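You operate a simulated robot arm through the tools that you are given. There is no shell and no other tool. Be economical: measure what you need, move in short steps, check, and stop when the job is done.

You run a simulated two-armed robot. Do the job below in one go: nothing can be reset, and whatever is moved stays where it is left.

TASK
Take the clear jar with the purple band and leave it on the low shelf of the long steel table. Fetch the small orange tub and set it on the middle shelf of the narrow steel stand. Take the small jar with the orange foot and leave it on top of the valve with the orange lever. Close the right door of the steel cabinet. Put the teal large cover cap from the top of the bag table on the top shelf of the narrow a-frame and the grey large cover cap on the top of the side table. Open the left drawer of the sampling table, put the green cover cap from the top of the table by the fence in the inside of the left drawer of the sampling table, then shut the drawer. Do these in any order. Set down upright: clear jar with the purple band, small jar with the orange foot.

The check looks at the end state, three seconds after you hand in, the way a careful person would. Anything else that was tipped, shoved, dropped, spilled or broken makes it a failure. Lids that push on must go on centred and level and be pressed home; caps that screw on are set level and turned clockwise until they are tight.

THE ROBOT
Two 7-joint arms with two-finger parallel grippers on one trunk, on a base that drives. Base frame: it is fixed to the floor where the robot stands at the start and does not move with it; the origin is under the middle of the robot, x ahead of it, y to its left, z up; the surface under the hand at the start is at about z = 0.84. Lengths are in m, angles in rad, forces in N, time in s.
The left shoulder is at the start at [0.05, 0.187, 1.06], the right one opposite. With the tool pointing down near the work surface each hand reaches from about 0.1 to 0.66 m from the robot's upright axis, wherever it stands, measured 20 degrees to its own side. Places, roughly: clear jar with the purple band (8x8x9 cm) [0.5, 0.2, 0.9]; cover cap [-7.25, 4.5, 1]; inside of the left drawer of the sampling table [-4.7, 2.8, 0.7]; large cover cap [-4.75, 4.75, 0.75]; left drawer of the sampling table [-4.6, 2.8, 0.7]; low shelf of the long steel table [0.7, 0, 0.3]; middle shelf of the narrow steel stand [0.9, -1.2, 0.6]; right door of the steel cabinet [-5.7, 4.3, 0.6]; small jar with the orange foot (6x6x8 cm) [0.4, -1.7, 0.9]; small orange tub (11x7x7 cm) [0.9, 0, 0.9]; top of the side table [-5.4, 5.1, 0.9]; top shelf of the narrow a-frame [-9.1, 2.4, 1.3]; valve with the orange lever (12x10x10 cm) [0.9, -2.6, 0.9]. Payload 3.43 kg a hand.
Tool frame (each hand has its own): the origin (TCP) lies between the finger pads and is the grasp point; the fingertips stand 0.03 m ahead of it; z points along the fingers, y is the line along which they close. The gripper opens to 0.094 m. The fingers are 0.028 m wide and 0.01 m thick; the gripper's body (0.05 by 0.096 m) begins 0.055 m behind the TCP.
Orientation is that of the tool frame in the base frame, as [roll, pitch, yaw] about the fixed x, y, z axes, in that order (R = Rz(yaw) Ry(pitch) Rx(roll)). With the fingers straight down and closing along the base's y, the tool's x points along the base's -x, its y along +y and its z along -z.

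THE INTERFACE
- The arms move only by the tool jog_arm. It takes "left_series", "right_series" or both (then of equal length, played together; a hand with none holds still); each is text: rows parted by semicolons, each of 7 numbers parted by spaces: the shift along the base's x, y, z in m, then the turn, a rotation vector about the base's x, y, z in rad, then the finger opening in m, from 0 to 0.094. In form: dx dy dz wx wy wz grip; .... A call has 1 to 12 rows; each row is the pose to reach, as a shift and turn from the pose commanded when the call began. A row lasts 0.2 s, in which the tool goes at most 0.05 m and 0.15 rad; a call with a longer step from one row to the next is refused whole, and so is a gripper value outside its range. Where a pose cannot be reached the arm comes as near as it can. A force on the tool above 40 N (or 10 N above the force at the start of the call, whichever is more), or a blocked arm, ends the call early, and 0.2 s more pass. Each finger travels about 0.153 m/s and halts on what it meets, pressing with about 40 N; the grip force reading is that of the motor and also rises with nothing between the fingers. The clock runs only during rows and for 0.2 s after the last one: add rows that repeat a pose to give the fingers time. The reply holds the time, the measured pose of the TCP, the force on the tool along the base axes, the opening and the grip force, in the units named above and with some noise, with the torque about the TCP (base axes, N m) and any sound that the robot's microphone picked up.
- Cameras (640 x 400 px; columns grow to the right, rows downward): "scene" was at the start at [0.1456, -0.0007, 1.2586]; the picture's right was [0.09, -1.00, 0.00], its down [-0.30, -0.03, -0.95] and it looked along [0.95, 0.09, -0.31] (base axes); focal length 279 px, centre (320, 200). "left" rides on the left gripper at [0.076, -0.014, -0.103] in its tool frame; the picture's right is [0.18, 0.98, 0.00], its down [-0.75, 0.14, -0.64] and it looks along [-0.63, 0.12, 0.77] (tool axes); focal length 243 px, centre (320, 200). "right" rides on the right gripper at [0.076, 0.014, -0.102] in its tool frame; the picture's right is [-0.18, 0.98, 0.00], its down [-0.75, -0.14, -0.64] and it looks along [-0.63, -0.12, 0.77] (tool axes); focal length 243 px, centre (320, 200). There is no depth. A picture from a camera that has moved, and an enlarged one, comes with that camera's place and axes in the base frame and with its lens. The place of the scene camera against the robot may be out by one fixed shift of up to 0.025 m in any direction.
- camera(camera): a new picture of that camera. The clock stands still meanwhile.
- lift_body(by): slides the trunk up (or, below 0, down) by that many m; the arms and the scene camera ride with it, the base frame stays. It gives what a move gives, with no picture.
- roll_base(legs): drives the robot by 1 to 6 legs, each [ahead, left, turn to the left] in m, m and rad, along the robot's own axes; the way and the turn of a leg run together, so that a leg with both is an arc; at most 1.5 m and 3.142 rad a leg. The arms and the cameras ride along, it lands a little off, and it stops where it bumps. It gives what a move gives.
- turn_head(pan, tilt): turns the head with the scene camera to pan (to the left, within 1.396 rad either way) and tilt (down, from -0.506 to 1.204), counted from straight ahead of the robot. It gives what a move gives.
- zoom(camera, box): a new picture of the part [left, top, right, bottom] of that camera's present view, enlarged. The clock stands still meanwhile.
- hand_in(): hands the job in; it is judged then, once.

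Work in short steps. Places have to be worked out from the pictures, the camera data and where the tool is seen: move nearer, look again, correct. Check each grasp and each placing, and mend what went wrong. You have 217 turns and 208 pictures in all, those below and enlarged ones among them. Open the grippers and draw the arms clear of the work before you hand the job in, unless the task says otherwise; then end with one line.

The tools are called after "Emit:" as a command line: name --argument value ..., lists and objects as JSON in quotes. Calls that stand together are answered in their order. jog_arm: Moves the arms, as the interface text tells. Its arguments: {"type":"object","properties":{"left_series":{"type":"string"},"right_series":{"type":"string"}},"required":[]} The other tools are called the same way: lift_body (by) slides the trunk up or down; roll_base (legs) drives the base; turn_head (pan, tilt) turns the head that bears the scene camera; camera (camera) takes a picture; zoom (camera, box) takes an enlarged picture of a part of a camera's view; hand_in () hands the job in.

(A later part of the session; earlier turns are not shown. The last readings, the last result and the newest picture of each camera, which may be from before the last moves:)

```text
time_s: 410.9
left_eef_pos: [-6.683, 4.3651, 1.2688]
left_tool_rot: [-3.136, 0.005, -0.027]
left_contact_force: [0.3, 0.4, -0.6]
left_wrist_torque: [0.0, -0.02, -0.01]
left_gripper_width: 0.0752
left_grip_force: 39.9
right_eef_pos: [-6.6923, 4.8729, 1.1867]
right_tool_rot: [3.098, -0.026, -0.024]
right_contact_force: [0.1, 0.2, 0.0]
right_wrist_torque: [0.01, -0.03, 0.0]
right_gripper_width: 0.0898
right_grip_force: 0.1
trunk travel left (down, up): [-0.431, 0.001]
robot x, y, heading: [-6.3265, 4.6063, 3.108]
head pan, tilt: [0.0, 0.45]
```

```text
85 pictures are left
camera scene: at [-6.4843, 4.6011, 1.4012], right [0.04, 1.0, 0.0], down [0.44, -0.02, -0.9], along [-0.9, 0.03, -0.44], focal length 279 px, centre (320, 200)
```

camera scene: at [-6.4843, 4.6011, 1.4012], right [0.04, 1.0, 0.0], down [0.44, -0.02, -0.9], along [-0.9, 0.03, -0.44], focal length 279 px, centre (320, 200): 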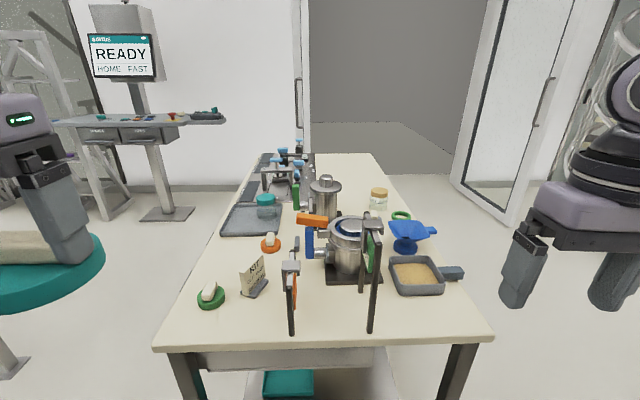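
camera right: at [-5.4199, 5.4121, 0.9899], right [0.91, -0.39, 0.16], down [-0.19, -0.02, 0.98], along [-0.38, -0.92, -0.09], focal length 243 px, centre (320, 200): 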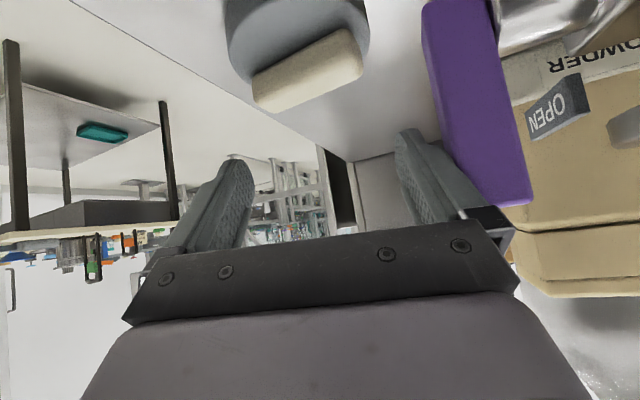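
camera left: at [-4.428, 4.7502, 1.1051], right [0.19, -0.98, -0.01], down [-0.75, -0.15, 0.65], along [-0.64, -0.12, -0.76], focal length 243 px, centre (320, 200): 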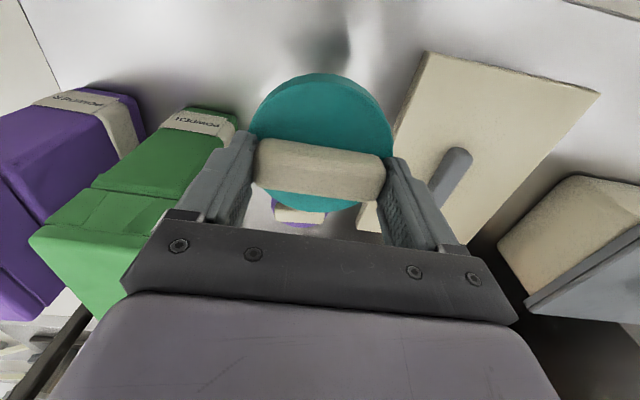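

The green cap (white knob) is at the near-left corner of the fence table. I'll shift left so it lies ahead of my right hand, then measure with the wrist camera.

Emit:
roll_base --legs '[[0, 0.49, 0.033]]'

Emit:
camera --camera "right"

Emit:
camera --camera "scene"

```text
time_s: 415.8
left_eef_pos: [-6.6826, 3.8542, 1.2679]
left_tool_rot: [-3.134, 0.005, 0.011]
left_contact_force: [0.3, 0.1, -1.5]
left_wrist_torque: [-0.02, -0.01, 0.01]
left_gripper_width: 0.0752
left_grip_force: 40.5
right_eef_pos: [-6.7113, 4.3617, 1.1868]
right_tool_rot: [3.097, -0.027, 0.012]
right_contact_force: [-0.6, -0.3, 0.4]
right_wrist_torque: [-0.01, 0.03, 0.02]
right_gripper_width: 0.0898
right_grip_force: 0.0
trunk travel left (down, up): [-0.431, 0.001]
robot x, y, heading: [-6.3385, 4.1091, -3.141]
head pan, tilt: [0.0, 0.45]
```

```text
84 pictures are left
camera right: at [-6.6363, 4.3523, 1.2905], right [-0.17, -0.98, 0.04], down [-0.77, 0.16, 0.61], along [-0.61, 0.08, -0.79], focal length 243 px, centre (320, 200)
```

right: 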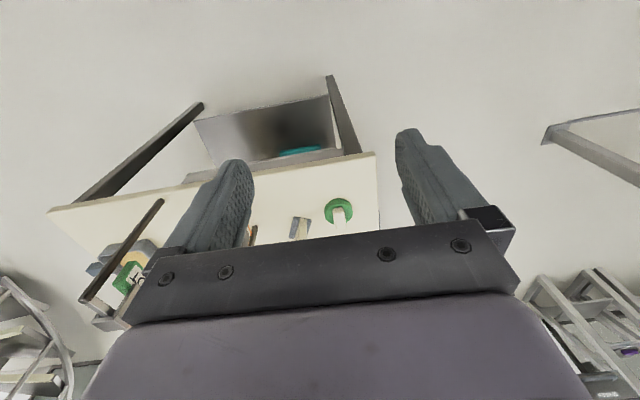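

```text
83 pictures are left
camera scene: at [-6.4924, 4.0976, 1.4013], right [0.0, 1.0, 0.0], down [0.44, 0.0, -0.9], along [-0.9, 0.0, -0.44], focal length 279 px, centre (320, 200)
```

scene: 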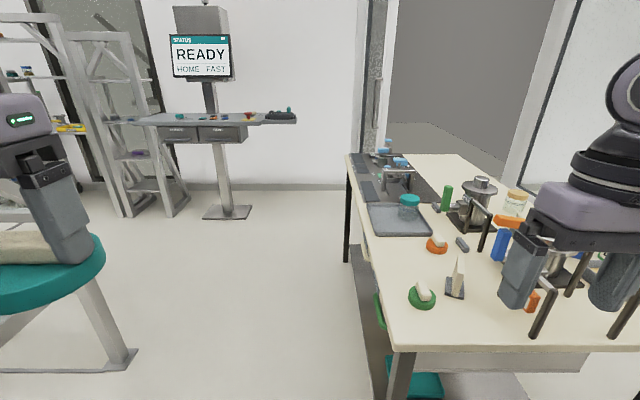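

Triangulated: the green cap is near (-7.02, 4.355, 0.86), its bar along x, so the default closing direction suits. I'll move in above it.

Emit:
roll_base --legs '[[0.16, 0, 0]]'

Emit:
jog_arm --right_series "-0.03 0 -0.02 0 0.02 0 0.09; -0.06 0 -0.05 0.02 0.026 0 0.09; -0.09 0 -0.09 0.04 0.026 0 0.09; -0.12 0 -0.13 0.044 0.026 0 0.09; -0.14 0 -0.17 0.044 0.026 0 0.09; -0.14 0 -0.2 0.044 0.026 0 0.09; -0.14 0 -0.2 0.044 0.026 0 0.09"

Emit:
camera --camera "right"

```text
time_s: 417.2
left_eef_pos: [-6.844, 3.8549, 1.2667]
left_tool_rot: [-3.133, 0.005, 0.01]
left_contact_force: [-0.5, 0.2, -1.3]
left_wrist_torque: [-0.02, -0.03, -0.01]
left_gripper_width: 0.0753
left_grip_force: 39.6
right_eef_pos: [-6.8717, 4.363, 1.1858]
right_tool_rot: [3.097, -0.028, 0.009]
right_contact_force: [-0.5, 0.5, -0.5]
right_wrist_torque: [0.02, -0.02, 0.01]
right_gripper_width: 0.0901
right_grip_force: 0.1
trunk travel left (down, up): [-0.431, 0.001]
robot x, y, heading: [-6.496, 4.1054, 3.142]
head pan, tilt: [0.0, 0.45]
```

```text
time_s: 418.8
left_eef_pos: [-6.8444, 3.8555, 1.2682]
left_tool_rot: [-3.136, 0.005, 0.009]
left_contact_force: [-0.5, 0.8, -0.6]
left_wrist_torque: [-0.01, -0.01, -0.01]
left_gripper_width: 0.0751
left_grip_force: 40.1
right_eef_pos: [-7.0049, 4.365, 0.9905]
right_tool_rot: [3.141, 0.0, 0.009]
right_contact_force: [0.7, -0.3, 0.8]
right_wrist_torque: [0.0, 0.01, 0.01]
right_gripper_width: 0.0901
right_grip_force: 0.0
right hand out of reach, approached as far as the arm can: row 6, 7
trunk travel left (down, up): [-0.431, 0.001]
robot x, y, heading: [-6.4958, 4.1046, 3.14]
head pan, tilt: [0.0, 0.45]
```

```text
82 pictures are left
camera right: at [-6.9279, 4.3511, 1.0922], right [-0.18, -0.98, 0.0], down [-0.75, 0.13, 0.64], along [-0.63, 0.11, -0.77], focal length 243 px, centre (320, 200)
```

right: 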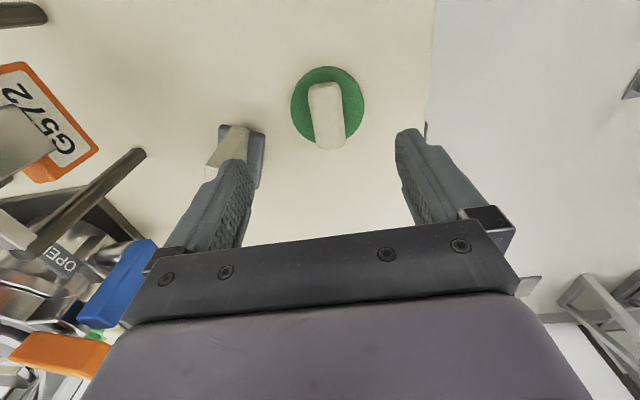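

The cap is right below. I'll narrow the fingers to 0.05 (a sign card stands nearby) and descend with the trunk.

Emit:
jog_arm --right_series "0 -0.003 0 0 0 0 0.07; 0 -0.006 0 0 0 0 0.05; 0 -0.006 0 0 0 0 0.05"

Emit:
lift_body --by -0.085

Emit:
camera --camera "right"

```text
time_s: 419.6
left_eef_pos: [-6.8449, 3.8543, 1.2681]
left_tool_rot: [-3.135, 0.008, 0.009]
left_contact_force: [-0.1, -0.9, -0.8]
left_wrist_torque: [0.03, -0.03, 0.0]
left_gripper_width: 0.0753
left_grip_force: 40.2
right_eef_pos: [-7.0029, 4.3619, 0.9923]
right_tool_rot: [-3.141, 0.003, 0.008]
right_contact_force: [0.0, 0.3, 0.5]
right_wrist_torque: [0.04, 0.01, -0.01]
right_gripper_width: 0.0499
right_grip_force: 0.0
trunk travel left (down, up): [-0.431, 0.001]
robot x, y, heading: [-6.4961, 4.1073, 3.137]
head pan, tilt: [0.0, 0.45]
```

```text
time_s: 420.9
left_eef_pos: [-6.8429, 3.8545, 1.1851]
left_tool_rot: [-3.135, 0.008, 0.007]
left_contact_force: [0.2, -0.7, -0.4]
left_wrist_torque: [0.01, -0.02, 0.0]
left_gripper_width: 0.0753
left_grip_force: 40.0
right_eef_pos: [-7.004, 4.3599, 0.911]
right_tool_rot: [3.138, 0.011, 0.007]
right_contact_force: [1.3, 4.8, 24.5]
right_wrist_torque: [0.13, -0.17, 0.1]
right_gripper_width: 0.0499
right_grip_force: 0.0
trunk travel left (down, up): [-0.346, 0.086]
robot x, y, heading: [-6.4993, 4.1092, 3.14]
head pan, tilt: [0.0, 0.45]
```

```text
81 pictures are left
camera right: at [-6.9251, 4.3465, 1.0127], right [-0.18, -0.98, 0.0], down [-0.75, 0.14, 0.65], along [-0.64, 0.11, -0.76], focal length 243 px, centre (320, 200)
```

right: 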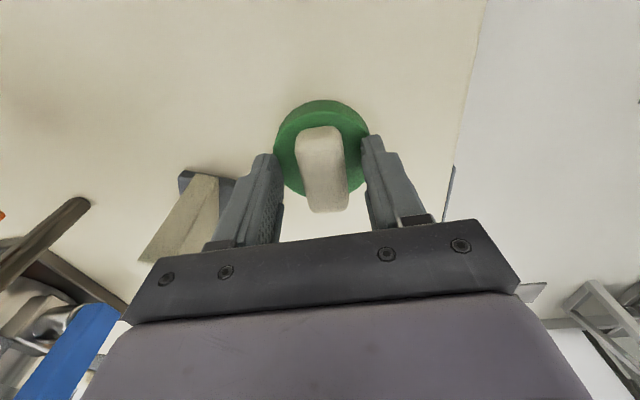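

The fingertips rest on the disc top. I'll rise 4 mm and close on the bar.

Emit:
lift_body --by 0.005

Emit:
jog_arm --right_series "0 0 0 0 0 0 0.04; 0 0 0 0 0 0 0.025; 0 0 0 0 0 0 0.01; 0 0 0 0 0 0 0.005; 0 0 0 0 0 0 0.005"

Emit:
lift_body --by 0.08

Emit:
camera --camera "right"

```text
time_s: 421.4
left_eef_pos: [-6.8432, 3.8548, 1.1887]
left_tool_rot: [-3.135, 0.008, 0.008]
left_contact_force: [-0.2, 0.1, -0.2]
left_wrist_torque: [0.01, 0.0, -0.01]
left_gripper_width: 0.0751
left_grip_force: 40.5
right_eef_pos: [-7.0019, 4.36, 0.9119]
right_tool_rot: [3.141, 0.0, 0.009]
right_contact_force: [-2.4, 0.7, 8.7]
right_wrist_torque: [0.01, 0.13, -0.06]
right_gripper_width: 0.0498
right_grip_force: 0.1
trunk travel left (down, up): [-0.351, 0.081]
robot x, y, heading: [-6.4998, 4.1071, 3.143]
head pan, tilt: [0.0, 0.45]
```

```text
time_s: 422.6
left_eef_pos: [-6.8439, 3.8544, 1.1878]
left_tool_rot: [-3.135, 0.007, 0.008]
left_contact_force: [-0.1, 0.4, -0.2]
left_wrist_torque: [0.01, 0.01, 0.01]
left_gripper_width: 0.0751
left_grip_force: 39.7
right_eef_pos: [-7.0019, 4.3603, 0.9115]
right_tool_rot: [-3.141, 0.001, 0.009]
right_contact_force: [0.4, -0.7, -0.6]
right_wrist_torque: [-0.03, -0.05, 0.01]
right_gripper_width: 0.0249
right_grip_force: 40.2
trunk travel left (down, up): [-0.351, 0.081]
robot x, y, heading: [-6.4959, 4.109, 3.141]
head pan, tilt: [0.0, 0.45]
```

```text
time_s: 423.8
left_eef_pos: [-6.8444, 3.8557, 1.2684]
left_tool_rot: [-3.134, 0.005, 0.008]
left_contact_force: [0.5, -0.7, -1.1]
left_wrist_torque: [-0.03, -0.03, -0.01]
left_gripper_width: 0.0751
left_grip_force: 39.9
right_eef_pos: [-7.0045, 4.3605, 0.9918]
right_tool_rot: [3.14, 0.001, 0.008]
right_contact_force: [-1.0, 0.0, -0.3]
right_wrist_torque: [0.01, 0.03, -0.04]
right_gripper_width: 0.0251
right_grip_force: 40.2
trunk travel left (down, up): [-0.431, 0.001]
robot x, y, heading: [-6.4961, 4.1069, 3.142]
head pan, tilt: [0.0, 0.45]
```

```text
80 pictures are left
camera right: at [-6.9258, 4.3468, 1.0939], right [-0.18, -0.98, 0.0], down [-0.75, 0.14, 0.64], along [-0.63, 0.11, -0.77], focal length 243 px, centre (320, 200)
```

right: 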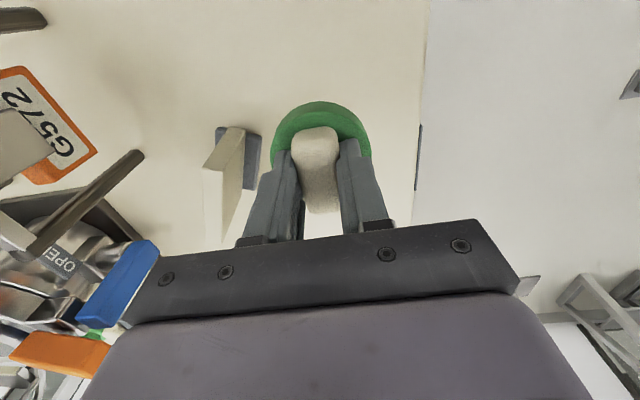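

The green cap is held (0.025 m on its bar). Before driving to the a-frame, a zoom toward it.

Emit:
jog_arm --right_series "0.03 -0.01 0.04 0 0 0 0.005; 0.06 -0.01 0.08 0 0 0 0.005; 0.09 -0.01 0.12 0 0 0 0.005; 0.12 -0.01 0.16 0 0 0 0.005; 0.15 -0.01 0.19 0 0 0 0.005; 0.18 -0.01 0.2 0 0 0 0.005"

Emit:
turn_head --pan 0.5 --tilt 0.2

Emit:
camera --camera "scene"

```text
refused: row 1 steps farther than a row can; nothing moved
```

```text
time_s: 424.7
left_eef_pos: [-6.8449, 3.8552, 1.2681]
left_tool_rot: [-3.135, 0.006, 0.008]
left_contact_force: [-0.2, 0.1, -1.1]
left_wrist_torque: [0.01, 0.0, -0.02]
left_gripper_width: 0.0752
left_grip_force: 40.2
right_eef_pos: [-7.0039, 4.3606, 0.9922]
right_tool_rot: [-3.14, 0.002, 0.009]
right_contact_force: [0.6, 0.1, 0.2]
right_wrist_torque: [-0.01, -0.01, 0.01]
right_gripper_width: 0.0249
right_grip_force: 39.6
trunk travel left (down, up): [-0.431, 0.001]
robot x, y, heading: [-6.4994, 4.1068, 3.14]
head pan, tilt: [0.499, 0.201]
```

```text
79 pictures are left
camera scene: at [-6.6436, 4.0535, 1.4244], right [-0.48, 0.88, 0.0], down [0.18, 0.1, -0.98], along [-0.86, -0.47, -0.2], focal length 279 px, centre (320, 200)
```

scene: 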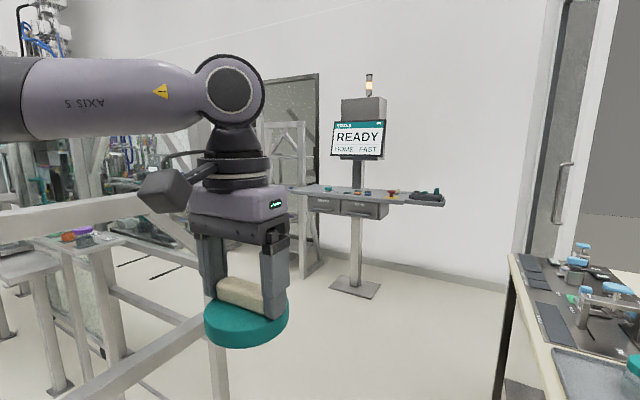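

Emit:
jog_arm --right_series "0.02 0 0.035 0 0 0 0.005; 0.04 0 0.07 0 0 0 0.005; 0.06 0 0.105 0 0 0 0.005; 0.08 0 0.14 0 0 0 0.005; 0.1 0 0.175 0 0 0 0.005; 0.12 0 0.2 0 0 0 0.005"

Emit:
roll_base --legs '[[-0.15, 0, 0], [0, 0.45, 0], [1.0, 0, 0]]'

Emit:
turn_head --pan 0.25 --tilt 0.2

Emit:
camera --camera "scene"

```text
time_s: 426.1
left_eef_pos: [-6.8437, 3.8561, 1.2682]
left_tool_rot: [-3.135, 0.007, 0.009]
left_contact_force: [-0.5, 0.1, -1.4]
left_wrist_torque: [0.01, -0.02, 0.03]
left_gripper_width: 0.0752
left_grip_force: 40.0
right_eef_pos: [-6.8782, 4.3575, 1.1936]
right_tool_rot: [-3.142, 0.0, 0.008]
right_contact_force: [1.3, -0.6, -0.9]
right_wrist_torque: [0.0, 0.03, -0.02]
right_gripper_width: 0.0249
right_grip_force: 39.7
trunk travel left (down, up): [-0.431, 0.001]
robot x, y, heading: [-6.4953, 4.1056, 3.145]
head pan, tilt: [0.499, 0.201]
```

```text
time_s: 436.2
left_eef_pos: [-7.6894, 3.4199, 1.2682]
left_tool_rot: [-3.135, 0.005, 0.011]
left_contact_force: [-0.2, -0.4, -0.7]
left_wrist_torque: [-0.01, -0.02, 0.02]
left_gripper_width: 0.075
left_grip_force: 40.2
right_eef_pos: [-7.7237, 3.9222, 1.1945]
right_tool_rot: [3.141, 0.0, 0.012]
right_contact_force: [-0.3, 0.2, -0.7]
right_wrist_torque: [0.0, -0.04, 0.01]
right_gripper_width: 0.0249
right_grip_force: 40.0
trunk travel left (down, up): [-0.431, 0.001]
robot x, y, heading: [-7.3455, 3.6713, -3.138]
head pan, tilt: [0.499, 0.201]
```

```text
time_s: 436.9
left_eef_pos: [-7.6884, 3.4194, 1.2678]
left_tool_rot: [-3.134, 0.004, 0.013]
left_contact_force: [0.8, 0.7, -1.6]
left_wrist_torque: [0.03, 0.03, 0.03]
left_gripper_width: 0.0756
left_grip_force: 39.4
right_eef_pos: [-7.7265, 3.9228, 1.1946]
right_tool_rot: [3.141, 0.003, 0.012]
right_contact_force: [0.7, 0.1, -0.7]
right_wrist_torque: [-0.03, 0.01, 0.02]
right_gripper_width: 0.0249
right_grip_force: 40.0
trunk travel left (down, up): [-0.431, 0.001]
robot x, y, heading: [-7.3439, 3.6748, -3.138]
head pan, tilt: [0.25, 0.201]
```

```text
78 pictures are left
camera scene: at [-7.4967, 3.6404, 1.4245], right [-0.25, 0.97, 0.0], down [0.19, 0.05, -0.98], along [-0.95, -0.25, -0.2], focal length 279 px, centre (320, 200)
```

scene: 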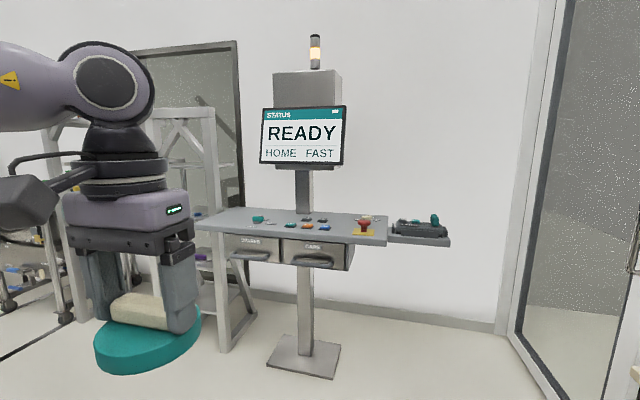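

Emit:
roll_base --legs '[[0, 0, 0.75]]'

Emit:
turn_head --pan -0.1 --tilt 0.2

Emit:
camera --camera "scene"

```text
time_s: 439.4
left_eef_pos: [-7.417, 3.2519, 1.2678]
left_tool_rot: [-3.135, 0.007, 0.773]
left_contact_force: [-0.3, 0.3, -0.7]
left_wrist_torque: [0.04, 0.02, -0.03]
left_gripper_width: 0.075
left_grip_force: 39.9
right_eef_pos: [-7.7907, 3.5896, 1.1944]
right_tool_rot: [3.142, 0.003, 0.774]
right_contact_force: [-0.5, -0.1, -1.2]
right_wrist_torque: [0.04, 0.05, -0.03]
right_gripper_width: 0.0251
right_grip_force: 40.2
trunk travel left (down, up): [-0.431, 0.001]
robot x, y, heading: [-7.3429, 3.6733, -2.376]
head pan, tilt: [0.25, 0.201]
```

```text
time_s: 440.2
left_eef_pos: [-7.4172, 3.2514, 1.2681]
left_tool_rot: [-3.133, 0.004, 0.773]
left_contact_force: [0.2, 0.4, -0.7]
left_wrist_torque: [0.0, 0.03, 0.0]
left_gripper_width: 0.0751
left_grip_force: 40.1
right_eef_pos: [-7.7915, 3.5902, 1.1949]
right_tool_rot: [-3.141, 0.002, 0.776]
right_contact_force: [1.4, -0.6, -0.2]
right_wrist_torque: [0.01, -0.04, -0.03]
right_gripper_width: 0.0249
right_grip_force: 40.5
trunk travel left (down, up): [-0.431, 0.001]
robot x, y, heading: [-7.3416, 3.6738, -2.381]
head pan, tilt: [-0.099, 0.201]
```

```text
77 pictures are left
camera scene: at [-7.4634, 3.5658, 1.4245], right [-0.62, 0.79, 0.0], down [0.16, 0.12, -0.98], along [-0.77, -0.61, -0.2], focal length 279 px, centre (320, 200)
```

scene: 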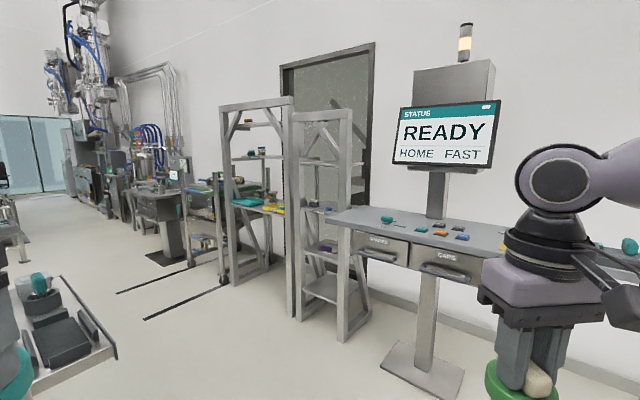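

Emit:
zoom --camera "scene" --box '[210, 90, 390, 350]'

```text
1.54 times, centred on (300, 220) of scene
camera zoom: at [-7.4634, 3.5658, 1.4245], right [-0.62, 0.79, 0.0], down [0.16, 0.12, -0.98], along [-0.77, -0.61, -0.2], focal length 429 px, centre (351, 169)
```

zoom: 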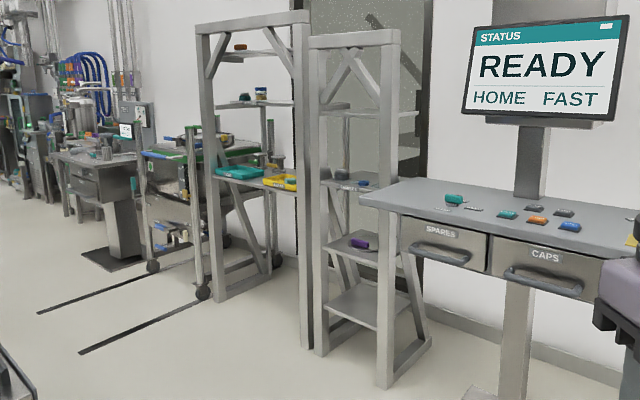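

The narrow a-frame's front posts are at x ≈ -8.985 (y 2.16–2.57), and its top shelf at z ≈ 1.29 is empty. A top bar means the hand must enter tilted. I'll pull the right hand in a bit and drive round in front of it.

Emit:
roll_base --legs '[[0, 0, -0.76], [0.72, 0, 0], [0, 1.05, 0]]'

Emit:
turn_head --pan 0.15 --tilt 0.2

Emit:
camera --camera "scene"

```text
time_s: 455.4
left_eef_pos: [-8.4551, 2.3649, 1.2675]
left_tool_rot: [-3.134, 0.006, -0.018]
left_contact_force: [-1.3, 0.1, -0.9]
left_wrist_torque: [0.01, -0.01, 0.0]
left_gripper_width: 0.0751
left_grip_force: 39.6
right_eef_pos: [-8.4762, 2.8656, 1.1934]
right_tool_rot: [-3.14, 0.001, -0.02]
right_contact_force: [-0.1, 0.1, -1.4]
right_wrist_torque: [0.01, 0.02, 0.01]
right_gripper_width: 0.0251
right_grip_force: 40.0
trunk travel left (down, up): [-0.431, 0.001]
robot x, y, heading: [-8.0999, 2.6095, 3.119]
head pan, tilt: [-0.099, 0.201]
```

```text
time_s: 456.2
left_eef_pos: [-8.4544, 2.3639, 1.2689]
left_tool_rot: [-3.135, 0.005, -0.018]
left_contact_force: [0.3, -0.3, -0.9]
left_wrist_torque: [0.0, -0.01, -0.01]
left_gripper_width: 0.0751
left_grip_force: 40.1
right_eef_pos: [-8.4771, 2.8685, 1.1939]
right_tool_rot: [3.141, 0.001, -0.018]
right_contact_force: [1.1, 0.4, -0.8]
right_wrist_torque: [-0.02, 0.01, -0.01]
right_gripper_width: 0.0248
right_grip_force: 39.8
trunk travel left (down, up): [-0.431, 0.001]
robot x, y, heading: [-8.0997, 2.6051, 3.113]
head pan, tilt: [0.15, 0.201]
```

```text
75 pictures are left
camera scene: at [-8.2578, 2.5876, 1.4245], right [-0.12, 0.99, 0.0], down [0.2, 0.02, -0.98], along [-0.97, -0.12, -0.2], focal length 279 px, centre (320, 200)
```

scene: 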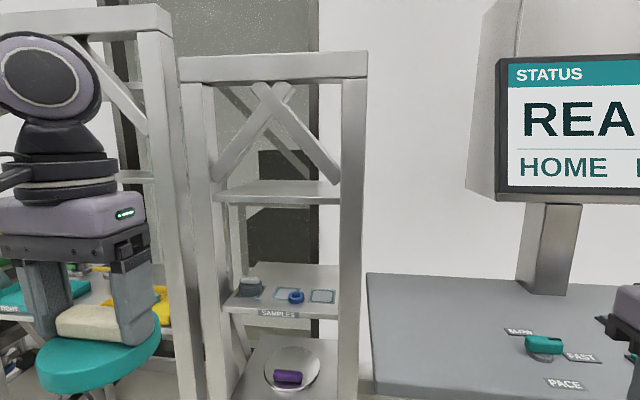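

The front has an inverted-V brace, so the hand must enter low and centred (y ≈ 2.40). I'll tilt the left hand 50° forward, raise it, and pull the right hand back from the monitor.

Emit:
jog_arm --left_series "0 0 0.02 0 0.125 0 0.05; 0 0 0.04 0 0.25 0 0.05; 0 0 0.06 0 0.375 0 0.05; 0 0 0.08 0 0.5 0 0.05; 0 0 0.1 0 0.625 0 0.05; 0 0 0.12 0 0.75 0 0.05; 0 0 0.14 0 0.87 0 0.05; 0 0 0.15 0 0.87 0 0.05" --right_series "0.02 0 0 0 0 0 0.005; 0.04 0 0 0 0 0 0.005; 0.06 0 0 0 0 0 0.005; 0.08 0 0 0 0 0 0.005; 0.1 0 0 0 0 0 0.005; 0.12 0 0 0 0 0 0.005; 0.12 0 0 0 0 0 0.005; 0.12 0 0 0 0 0 0.005"

Emit:
camera --camera "scene"

Emit:
camera --camera "left"

```text
time_s: 458.0
left_eef_pos: [-8.455, 2.3662, 1.4176]
left_tool_rot: [3.126, 0.877, -0.03]
left_contact_force: [0.0, 0.6, -0.5]
left_wrist_torque: [0.01, -0.05, -0.01]
left_gripper_width: 0.0752
left_grip_force: 39.7
right_eef_pos: [-8.3569, 2.8671, 1.1928]
right_tool_rot: [3.139, 0.002, -0.019]
right_contact_force: [-0.5, 0.4, -0.4]
right_wrist_torque: [0.0, 0.0, -0.01]
right_gripper_width: 0.0247
right_grip_force: 39.8
trunk travel left (down, up): [-0.431, 0.001]
robot x, y, heading: [-8.1013, 2.6046, 3.115]
head pan, tilt: [0.15, 0.201]
```

```text
74 pictures are left
camera scene: at [-8.2577, 2.5878, 1.4245], right [-0.12, 0.99, 0.0], down [0.2, 0.02, -0.98], along [-0.97, -0.12, -0.2], focal length 279 px, centre (320, 200)
```

scene: 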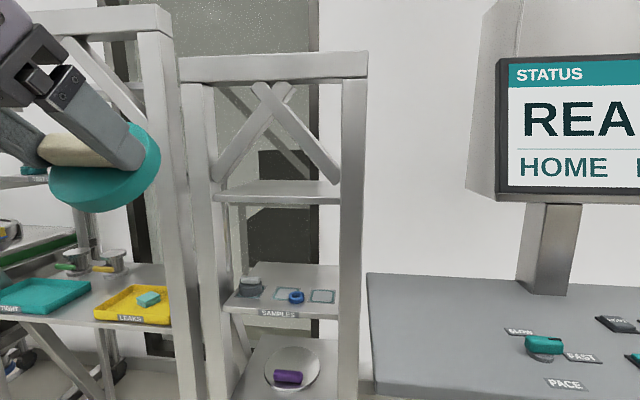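

```text
73 pictures are left
camera left: at [-8.3266, 2.3777, 1.425], right [0.1, -0.99, -0.13], down [0.01, -0.13, 0.99], along [-0.99, -0.1, 0.0], focal length 243 px, centre (320, 200)
```

left: 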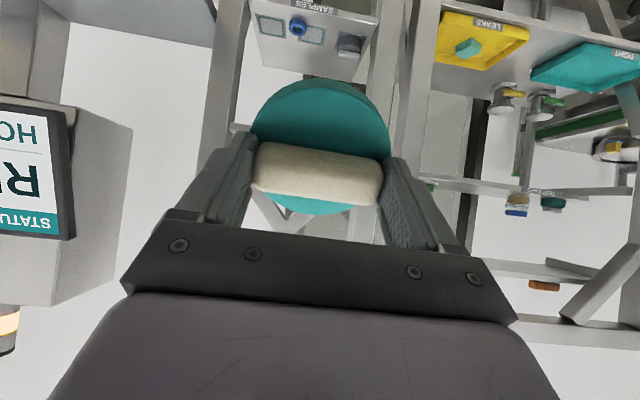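

The opening under the braces is about 14 cm high near the centre. I'll lower to entry height, centre at y ≈ 2.40, and approach to just in front.

Emit:
jog_arm --left_series "0 0.01 -0.02 0 0 0 0.05; 0 0.02 -0.04 0 0 0 0.05; 0 0.03 -0.055 0 0 0 0.05; 0 0.03 -0.055 0 0 0 0.05"

Emit:
roll_base --legs '[[0.38, 0.01, 0.028]]'

Emit:
camera --camera "left"

Emit:
camera --camera "scene"

```text
time_s: 459.0
left_eef_pos: [-8.4554, 2.3956, 1.3632]
left_tool_rot: [3.124, 0.875, -0.029]
left_contact_force: [0.9, 0.2, -0.3]
left_wrist_torque: [0.02, -0.04, 0.01]
left_gripper_width: 0.075
left_grip_force: 39.5
right_eef_pos: [-8.3566, 2.8682, 1.1927]
right_tool_rot: [3.14, 0.001, -0.019]
right_contact_force: [0.3, -0.4, -0.3]
right_wrist_torque: [0.0, 0.0, -0.01]
right_gripper_width: 0.0249
right_grip_force: 39.8
trunk travel left (down, up): [-0.431, 0.001]
robot x, y, heading: [-8.102, 2.6041, 3.114]
head pan, tilt: [0.15, 0.201]
```

```text
time_s: 461.4
left_eef_pos: [-8.8245, 2.3857, 1.3618]
left_tool_rot: [3.126, 0.878, -0.013]
left_contact_force: [0.2, -0.3, -0.5]
left_wrist_torque: [0.03, -0.05, 0.04]
left_gripper_width: 0.0751
left_grip_force: 40.4
right_eef_pos: [-8.7321, 2.8608, 1.1935]
right_tool_rot: [3.141, 0.0, -0.001]
right_contact_force: [-0.2, 0.1, -1.2]
right_wrist_torque: [-0.01, -0.04, 0.02]
right_gripper_width: 0.0248
right_grip_force: 39.9
trunk travel left (down, up): [-0.431, 0.001]
robot x, y, heading: [-8.4721, 2.6025, 3.132]
head pan, tilt: [0.15, 0.201]
```

```text
72 pictures are left
camera left: at [-8.6953, 2.4011, 1.3698], right [0.12, -0.98, -0.13], down [0.01, -0.13, 0.99], along [-0.99, -0.12, -0.01], focal length 243 px, centre (320, 200)
```

left: 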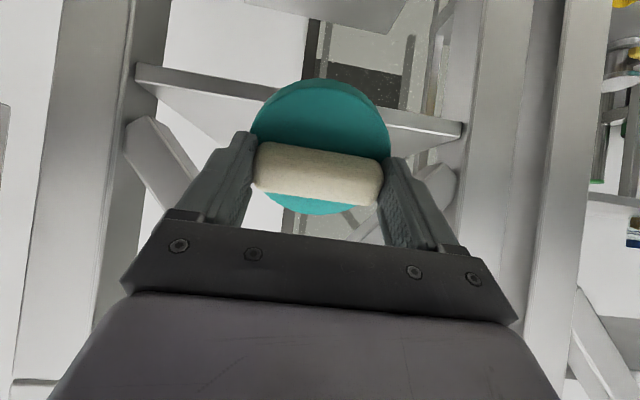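

```text
71 pictures are left
camera scene: at [-8.6295, 2.5821, 1.4244], right [-0.14, 0.99, 0.0], down [0.2, 0.03, -0.98], along [-0.97, -0.14, -0.2], focal length 279 px, centre (320, 200)
```

scene: 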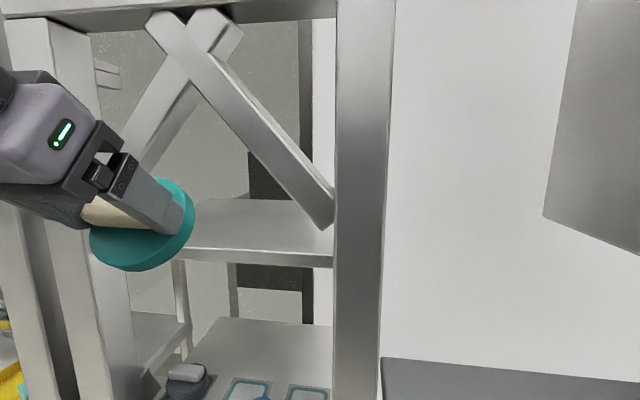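

The opening's centre is y ≈ 2.389, the shelf top z ≈ 1.28, and the hand at 1.362 clears both shelf and braces. I'll go in: base 8 cm, then the arm 11 cm in small steps.

Emit:
roll_base --legs '[[0.08, 0, 0]]'

Emit:
jog_arm --left_series "-0.02 0.002 0 0 0 0 0.05; -0.04 0.003 0 0 0 0 0.05; -0.06 0.003 0 0 0 0 0.05; -0.08 0.003 0 0 0 0 0.05; -0.1 0.003 0 0 0 0 0.05; -0.115 0.003 0 0 0 0 0.05; -0.115 0.003 0 0 0 0 0.05"

Emit:
camera --camera "left"

Emit:
camera --camera "scene"

```text
time_s: 462.4
left_eef_pos: [-8.9066, 2.3888, 1.3626]
left_tool_rot: [3.125, 0.877, -0.012]
left_contact_force: [-0.3, 0.5, -0.7]
left_wrist_torque: [0.03, -0.04, -0.04]
left_gripper_width: 0.0752
left_grip_force: 40.3
right_eef_pos: [-8.816, 2.8617, 1.1931]
right_tool_rot: [3.141, 0.0, -0.003]
right_contact_force: [-0.2, 0.1, -1.2]
right_wrist_torque: [-0.01, -0.03, 0.0]
right_gripper_width: 0.025
right_grip_force: 40.1
trunk travel left (down, up): [-0.431, 0.001]
robot x, y, heading: [-8.5579, 2.6079, 3.132]
head pan, tilt: [0.15, 0.201]
```

```text
time_s: 464.0
left_eef_pos: [-9.0212, 2.389, 1.3636]
left_tool_rot: [3.124, 0.876, -0.016]
left_contact_force: [0.4, -0.3, -0.8]
left_wrist_torque: [0.01, -0.02, -0.02]
left_gripper_width: 0.0748
left_grip_force: 40.1
right_eef_pos: [-8.8147, 2.8615, 1.1934]
right_tool_rot: [3.141, 0.002, -0.003]
right_contact_force: [-0.3, -0.1, -0.3]
right_wrist_torque: [-0.03, 0.01, 0.02]
right_gripper_width: 0.025
right_grip_force: 39.4
trunk travel left (down, up): [-0.431, 0.001]
robot x, y, heading: [-8.5588, 2.6057, 3.132]
head pan, tilt: [0.15, 0.201]
```

```text
70 pictures are left
camera left: at [-8.8925, 2.4041, 1.3701], right [0.12, -0.98, -0.13], down [0.01, -0.13, 0.99], along [-0.99, -0.12, 0.0], focal length 243 px, centre (320, 200)
```

left: 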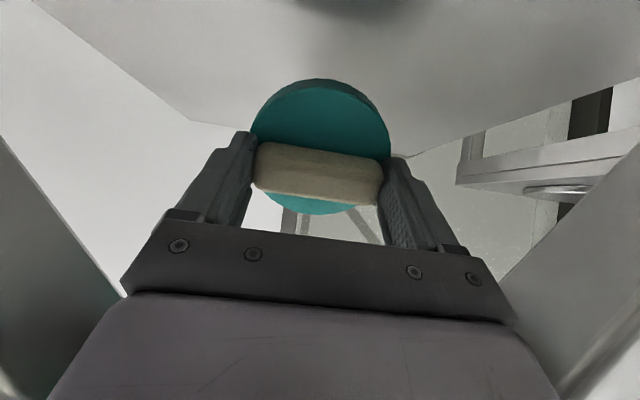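

```text
69 pictures are left
camera scene: at [-8.7113, 2.5829, 1.4245], right [-0.14, 0.99, 0.0], down [0.2, 0.03, -0.98], along [-0.97, -0.14, -0.2], focal length 279 px, centre (320, 200)
```

scene: 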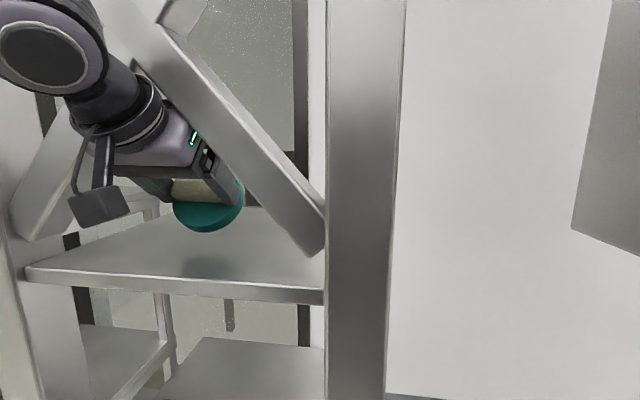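

The cap is inside, over the shelf, with no contact. Lowering slowly until the near edge touches.

Emit:
jog_arm --left_series "0 0 -0.006 0 0 0 0.05; 0 0 -0.012 0 0 0 0.05; 0 0 -0.016 0 0 0 0.05; 0 0 -0.02 0 0 0 0.05; 0 0 -0.023 0 0 0 0.05"

Emit:
camera --camera "scene"

```text
time_s: 465.2
left_eef_pos: [-9.0195, 2.3897, 1.341]
left_tool_rot: [3.126, 0.882, -0.011]
left_contact_force: [0.6, -1.0, 5.9]
left_wrist_torque: [0.1, 0.07, 0.0]
left_gripper_width: 0.075
left_grip_force: 40.2
right_eef_pos: [-8.8152, 2.861, 1.1931]
right_tool_rot: [-3.141, 0.0, -0.001]
right_contact_force: [-0.1, -0.4, -0.2]
right_wrist_torque: [-0.03, -0.02, 0.0]
right_gripper_width: 0.025
right_grip_force: 39.9
trunk travel left (down, up): [-0.431, 0.001]
robot x, y, heading: [-8.5544, 2.6049, 3.136]
head pan, tilt: [0.15, 0.201]
```

```text
68 pictures are left
camera scene: at [-8.7107, 2.5828, 1.4248], right [-0.14, 0.99, 0.0], down [0.2, 0.03, -0.98], along [-0.97, -0.14, -0.2], focal length 279 px, centre (320, 200)
```

scene: 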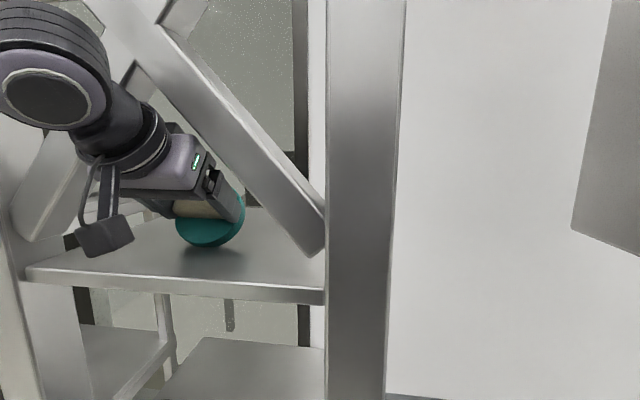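

The near edge is touching (6 N). Releasing slowly so the cap settles forward onto its base.

Emit:
jog_arm --left_series "0 0 0 0 0 0 0.07; 0 0 0 0 0 0 0.08; 0 0 0 0 0 0 0.088; 0 0 0 0 0 0 0.094; 0 0 0 0 0 0 0.094"

Emit:
camera --camera "scene"

Emit:
camera --camera "left"

```text
time_s: 466.4
left_eef_pos: [-9.0207, 2.3917, 1.3385]
left_tool_rot: [3.124, 0.877, -0.011]
left_contact_force: [0.2, 0.2, -0.3]
left_wrist_torque: [-0.03, 0.0, 0.01]
left_gripper_width: 0.0941
left_grip_force: 0.2
right_eef_pos: [-8.8153, 2.8608, 1.1936]
right_tool_rot: [-3.14, 0.003, -0.003]
right_contact_force: [-0.3, -0.3, -1.5]
right_wrist_torque: [0.0, 0.0, 0.0]
right_gripper_width: 0.0248
right_grip_force: 39.4
trunk travel left (down, up): [-0.431, 0.001]
robot x, y, heading: [-8.5569, 2.6058, 3.129]
head pan, tilt: [0.15, 0.201]
```

```text
67 pictures are left
camera scene: at [-8.7114, 2.5829, 1.4245], right [-0.14, 0.99, 0.0], down [0.2, 0.03, -0.98], along [-0.97, -0.14, -0.2], focal length 279 px, centre (320, 200)
```

scene: 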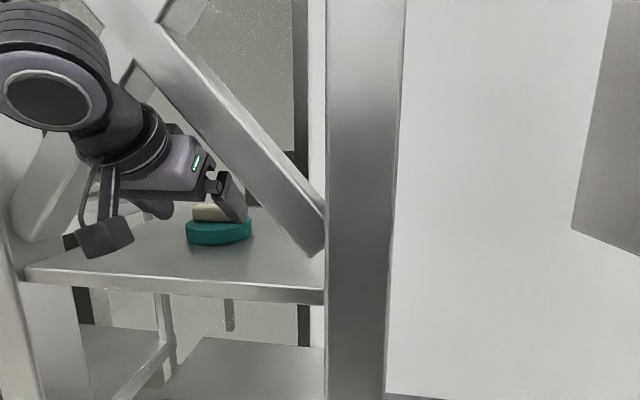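

```text
66 pictures are left
camera left: at [-8.8928, 2.4047, 1.3466], right [0.12, -0.98, -0.13], down [0.01, -0.13, 0.99], along [-0.99, -0.12, 0.0], focal length 243 px, centre (320, 200)
```

left: 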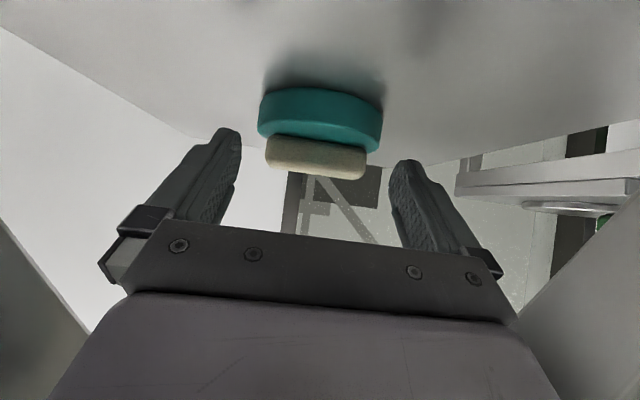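

The cap lies flat and right side up on the top shelf. I'll withdraw straight back.

Emit:
jog_arm --left_series "0.02 0 0.008 0 0 0 0.094; 0.04 0 0.012 0 0 0 0.094; 0.07 0 0.015 0 0 0 0.094; 0.1 0 0.015 0 0 0 0.094; 0.115 0 0.015 0 0 0 0.094"

Emit:
roll_base --legs '[[-0.45, 0, 0]]'

Emit:
jog_arm --left_series "0.01 -0.005 -0.01 0 -0.125 0 0.094; 0.02 -0.01 -0.02 0 -0.25 0 0.094; 0.03 -0.015 -0.03 0 -0.375 0 0.094; 0.04 -0.02 -0.04 0 -0.5 0 0.094; 0.05 -0.02 -0.05 0 -0.625 0 0.094; 0.06 -0.02 -0.06 0 -0.75 0 0.094; 0.07 -0.02 -0.07 0 -0.87 0 0.094; 0.08 -0.02 -0.08 0 -0.87 0 0.094"

Emit:
camera --camera "scene"

```text
time_s: 467.6
left_eef_pos: [-8.9041, 2.3913, 1.3538]
left_tool_rot: [3.123, 0.875, -0.012]
left_contact_force: [0.6, 0.3, 0.2]
left_wrist_torque: [-0.02, -0.01, 0.01]
left_gripper_width: 0.0939
left_grip_force: 0.0
right_eef_pos: [-8.8142, 2.8612, 1.1939]
right_tool_rot: [-3.141, 0.003, -0.002]
right_contact_force: [1.1, 0.4, -0.9]
right_wrist_torque: [-0.01, 0.0, 0.04]
right_gripper_width: 0.0248
right_grip_force: 39.8
trunk travel left (down, up): [-0.431, 0.001]
robot x, y, heading: [-8.5586, 2.6047, 3.128]
head pan, tilt: [0.15, 0.201]
```

```text
time_s: 470.4
left_eef_pos: [-8.4437, 2.3878, 1.3539]
left_tool_rot: [3.123, 0.876, -0.019]
left_contact_force: [0.1, -0.4, 0.1]
left_wrist_torque: [0.0, 0.01, -0.02]
left_gripper_width: 0.0942
left_grip_force: 0.0
right_eef_pos: [-8.3529, 2.8572, 1.1931]
right_tool_rot: [3.141, 0.002, -0.006]
right_contact_force: [0.8, -0.1, 0.1]
right_wrist_torque: [0.0, -0.01, -0.02]
right_gripper_width: 0.0251
right_grip_force: 40.2
trunk travel left (down, up): [-0.431, 0.001]
robot x, y, heading: [-8.0945, 2.5995, 3.124]
head pan, tilt: [0.15, 0.201]
```

```text
time_s: 472.2
left_eef_pos: [-8.3619, 2.3666, 1.2751]
left_tool_rot: [3.14, 0.006, -0.012]
left_contact_force: [1.2, 0.2, 0.8]
left_wrist_torque: [-0.02, -0.02, -0.02]
left_gripper_width: 0.094
left_grip_force: 0.0
right_eef_pos: [-8.3525, 2.8564, 1.1931]
right_tool_rot: [-3.14, 0.003, -0.007]
right_contact_force: [-0.1, 0.0, -0.3]
right_wrist_torque: [-0.04, -0.01, -0.01]
right_gripper_width: 0.0248
right_grip_force: 39.5
trunk travel left (down, up): [-0.431, 0.001]
robot x, y, heading: [-8.096, 2.5999, 3.126]
head pan, tilt: [0.15, 0.201]
```

```text
65 pictures are left
camera scene: at [-8.25, 2.5776, 1.4246], right [-0.13, 0.99, 0.0], down [0.2, 0.03, -0.98], along [-0.97, -0.13, -0.2], focal length 279 px, centre (320, 200)
```

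scene: 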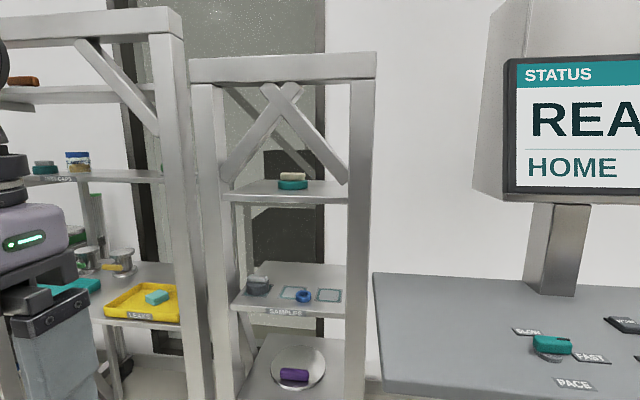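

Teal is done. Now back to the sampling table by the way I came, keeping my heading: past the fence table, round the side table.

Emit:
roll_base --legs '[[0, -1.04, 0.015], [-1.5, 0, 0], [-0.27, 0, 0], [0, -1.5, 0], [0, -0.98, 0]]'

Emit:
camera --camera "right"

```text
time_s: 511.8
left_eef_pos: [-6.603, 5.9173, 1.2758]
left_tool_rot: [3.139, 0.005, -0.005]
left_contact_force: [0.1, 0.3, 0.0]
left_wrist_torque: [-0.03, 0.01, -0.03]
left_gripper_width: 0.0941
left_grip_force: 0.0
right_eef_pos: [-6.5966, 6.4087, 1.1926]
right_tool_rot: [-3.141, 0.001, 0.0]
right_contact_force: [-0.5, 0.0, -0.2]
right_wrist_torque: [0.01, -0.02, -0.01]
right_gripper_width: 0.0248
right_grip_force: 40.2
trunk travel left (down, up): [-0.431, 0.001]
robot x, y, heading: [-6.3373, 6.1534, 3.132]
head pan, tilt: [0.15, 0.201]
```

```text
64 pictures are left
camera right: at [-6.519, 6.3933, 1.2947], right [-0.18, -0.98, 0.0], down [-0.75, 0.14, 0.64], along [-0.63, 0.12, -0.77], focal length 243 px, centre (320, 200)
```

right: 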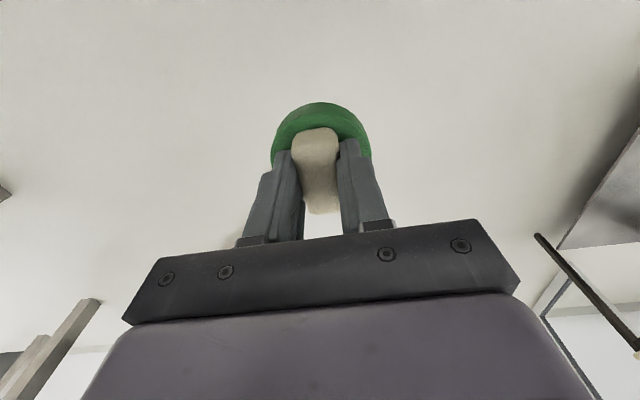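

Emit:
roll_base --legs '[[-1.5, 0, 0.008], [-1.0, 0, 0], [0, 1.5, 0], [0, 1.5, 0], [0, 0.3, 0]]'

Emit:
turn_head --pan 0 --tilt 0.6

Emit:
camera --camera "scene"

```text
time_s: 522.2
left_eef_pos: [-4.525, 5.9152, 1.2761]
left_tool_rot: [3.139, 0.009, 0.012]
left_contact_force: [-0.8, -0.2, 0.0]
left_wrist_torque: [-0.01, -0.07, 0.01]
left_gripper_width: 0.0941
left_grip_force: 0.2
right_eef_pos: [-4.5275, 6.4042, 1.1929]
right_tool_rot: [3.139, -0.001, 0.023]
right_contact_force: [-0.4, -0.3, -1.1]
right_wrist_torque: [-0.01, -0.05, 0.01]
right_gripper_width: 0.0249
right_grip_force: 40.5
trunk travel left (down, up): [-0.431, 0.001]
robot x, y, heading: [-4.2622, 6.1546, -3.127]
head pan, tilt: [0.15, 0.201]
stopped in leg 2: the robot was blocked; the commanded pose is now the measured one
```

```text
time_s: 523.1
left_eef_pos: [-4.5223, 5.9154, 1.2759]
left_tool_rot: [3.138, 0.011, 0.014]
left_contact_force: [-0.6, -0.1, -1.0]
left_wrist_torque: [0.0, 0.01, -0.02]
left_gripper_width: 0.0939
left_grip_force: 0.0
right_eef_pos: [-4.5271, 6.4054, 1.1929]
right_tool_rot: [3.141, 0.001, 0.024]
right_contact_force: [0.3, -0.2, 0.7]
right_wrist_torque: [0.0, -0.02, 0.01]
right_gripper_width: 0.0248
right_grip_force: 39.9
trunk travel left (down, up): [-0.431, 0.001]
robot x, y, heading: [-4.2624, 6.1564, -3.128]
head pan, tilt: [0.0, 0.6]
```

```text
63 pictures are left
camera scene: at [-4.4133, 6.1437, 1.3878], right [-0.01, 1.0, 0.0], down [0.56, 0.01, -0.83], along [-0.83, -0.01, -0.56], focal length 279 px, centre (320, 200)
```

scene: 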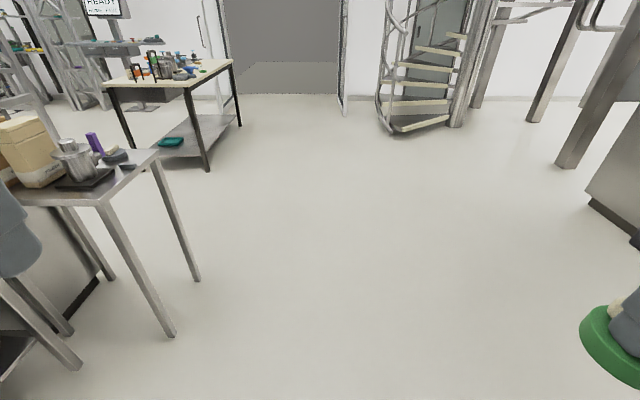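

I backed into the wall end. I'll go sideways first, then back, then along the front of the bag table.

Emit:
roll_base --legs '[[0.03, 0, 0], [0, 0.5, -0.013], [-0.4, 0, 0], [0, 1.5, 0], [0, 1.1, 0]]'

Emit:
camera --camera "scene"

```text
time_s: 530.5
left_eef_pos: [-4.164, 5.4181, 1.2763]
left_tool_rot: [3.139, 0.011, 0.009]
left_contact_force: [-0.1, 0.0, -0.1]
left_wrist_torque: [-0.05, 0.06, -0.01]
left_gripper_width: 0.0941
left_grip_force: 0.1
right_eef_pos: [-4.1637, 5.9083, 1.1913]
right_tool_rot: [-3.14, -0.007, 0.019]
right_contact_force: [-0.2, 0.0, -1.2]
right_wrist_torque: [0.02, -0.01, 0.02]
right_gripper_width: 0.0248
right_grip_force: 39.6
trunk travel left (down, up): [-0.431, 0.001]
robot x, y, heading: [-3.8992, 5.6564, -3.139]
head pan, tilt: [0.0, 0.6]
stopped in leg 3: the robot was blocked; the commanded pose is now the measured one
```

```text
62 pictures are left
camera scene: at [-4.0534, 5.6462, 1.3874], right [-0.01, 1.0, 0.0], down [0.57, 0.0, -0.82], along [-0.82, -0.01, -0.57], focal length 279 px, centre (320, 200)
```

scene: 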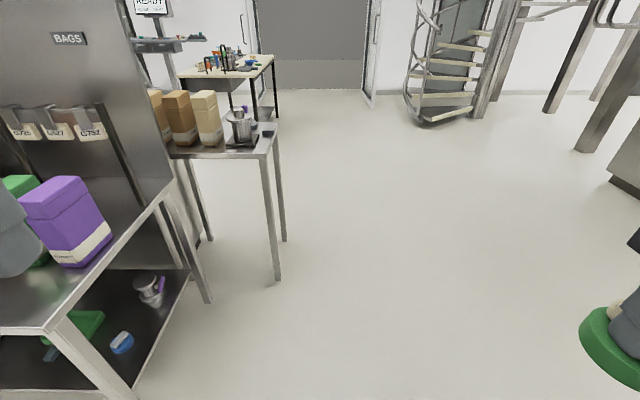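

Emit:
roll_base --legs '[[0.03, 0, 0], [0, 1.5, 0], [-0.15, 1.0, 0]]'

Emit:
turn_head --pan 0.15 --tilt 0.6

Emit:
camera --camera "scene"

```text
time_s: 552.8
left_eef_pos: [-4.0861, 2.9323, 1.2775]
left_tool_rot: [3.139, 0.014, -0.021]
left_contact_force: [-0.1, 0.7, 0.0]
left_wrist_torque: [0.03, 0.02, -0.01]
left_gripper_width: 0.0938
left_grip_force: 0.0
right_eef_pos: [-4.0733, 3.4223, 1.191]
right_tool_rot: [-3.138, -0.005, -0.012]
right_contact_force: [-0.3, 0.7, 0.3]
right_wrist_torque: [0.0, 0.05, 0.04]
right_gripper_width: 0.0249
right_grip_force: 40.4
trunk travel left (down, up): [-0.431, 0.001]
robot x, y, heading: [-3.8143, 3.1587, 3.122]
head pan, tilt: [0.0, 0.6]
```

```text
time_s: 553.5
left_eef_pos: [-4.0862, 2.9315, 1.2759]
left_tool_rot: [3.138, 0.013, -0.02]
left_contact_force: [-0.4, -0.1, 0.2]
left_wrist_torque: [-0.01, 0.01, 0.01]
left_gripper_width: 0.094
left_grip_force: 0.1
right_eef_pos: [-4.0735, 3.4216, 1.1918]
right_tool_rot: [-3.141, -0.005, -0.01]
right_contact_force: [0.0, -0.2, -0.5]
right_wrist_torque: [-0.01, -0.01, -0.01]
right_gripper_width: 0.025
right_grip_force: 40.3
trunk travel left (down, up): [-0.431, 0.001]
robot x, y, heading: [-3.8156, 3.1594, 3.12]
head pan, tilt: [0.15, 0.6]
```

```text
61 pictures are left
camera scene: at [-3.9684, 3.1425, 1.3877], right [-0.13, 0.99, 0.0], down [0.56, 0.07, -0.83], along [-0.82, -0.11, -0.56], focal length 279 px, centre (320, 200)
```

scene: 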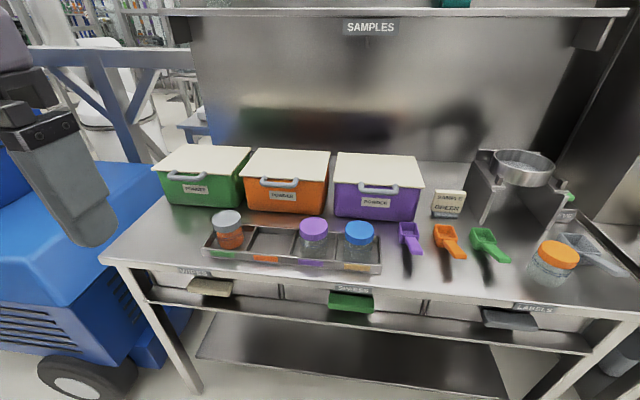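

The left drawer has a cream handle near (-4.45, 2.75, 0.735). Zooming to see its shape.

Emit:
zoom --camera "scene" --box '[140, 250, 300, 350]'

```text
4.00 times, centred on (220, 300) of scene
camera zoom: at [-3.9684, 3.1425, 1.3877], right [-0.13, 0.99, 0.0], down [0.56, 0.07, -0.83], along [-0.82, -0.11, -0.56], focal length 1116 px, centre (720, -200)
```

zoom: 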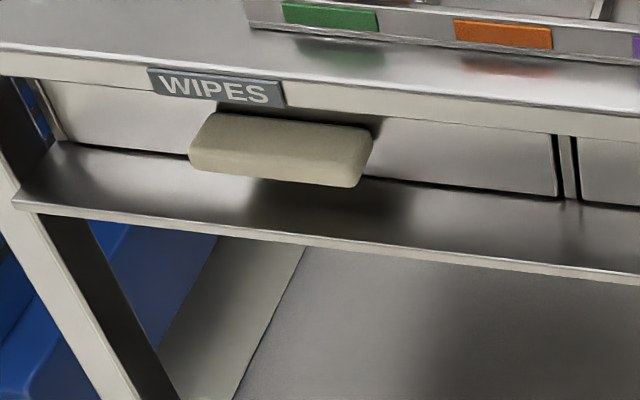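

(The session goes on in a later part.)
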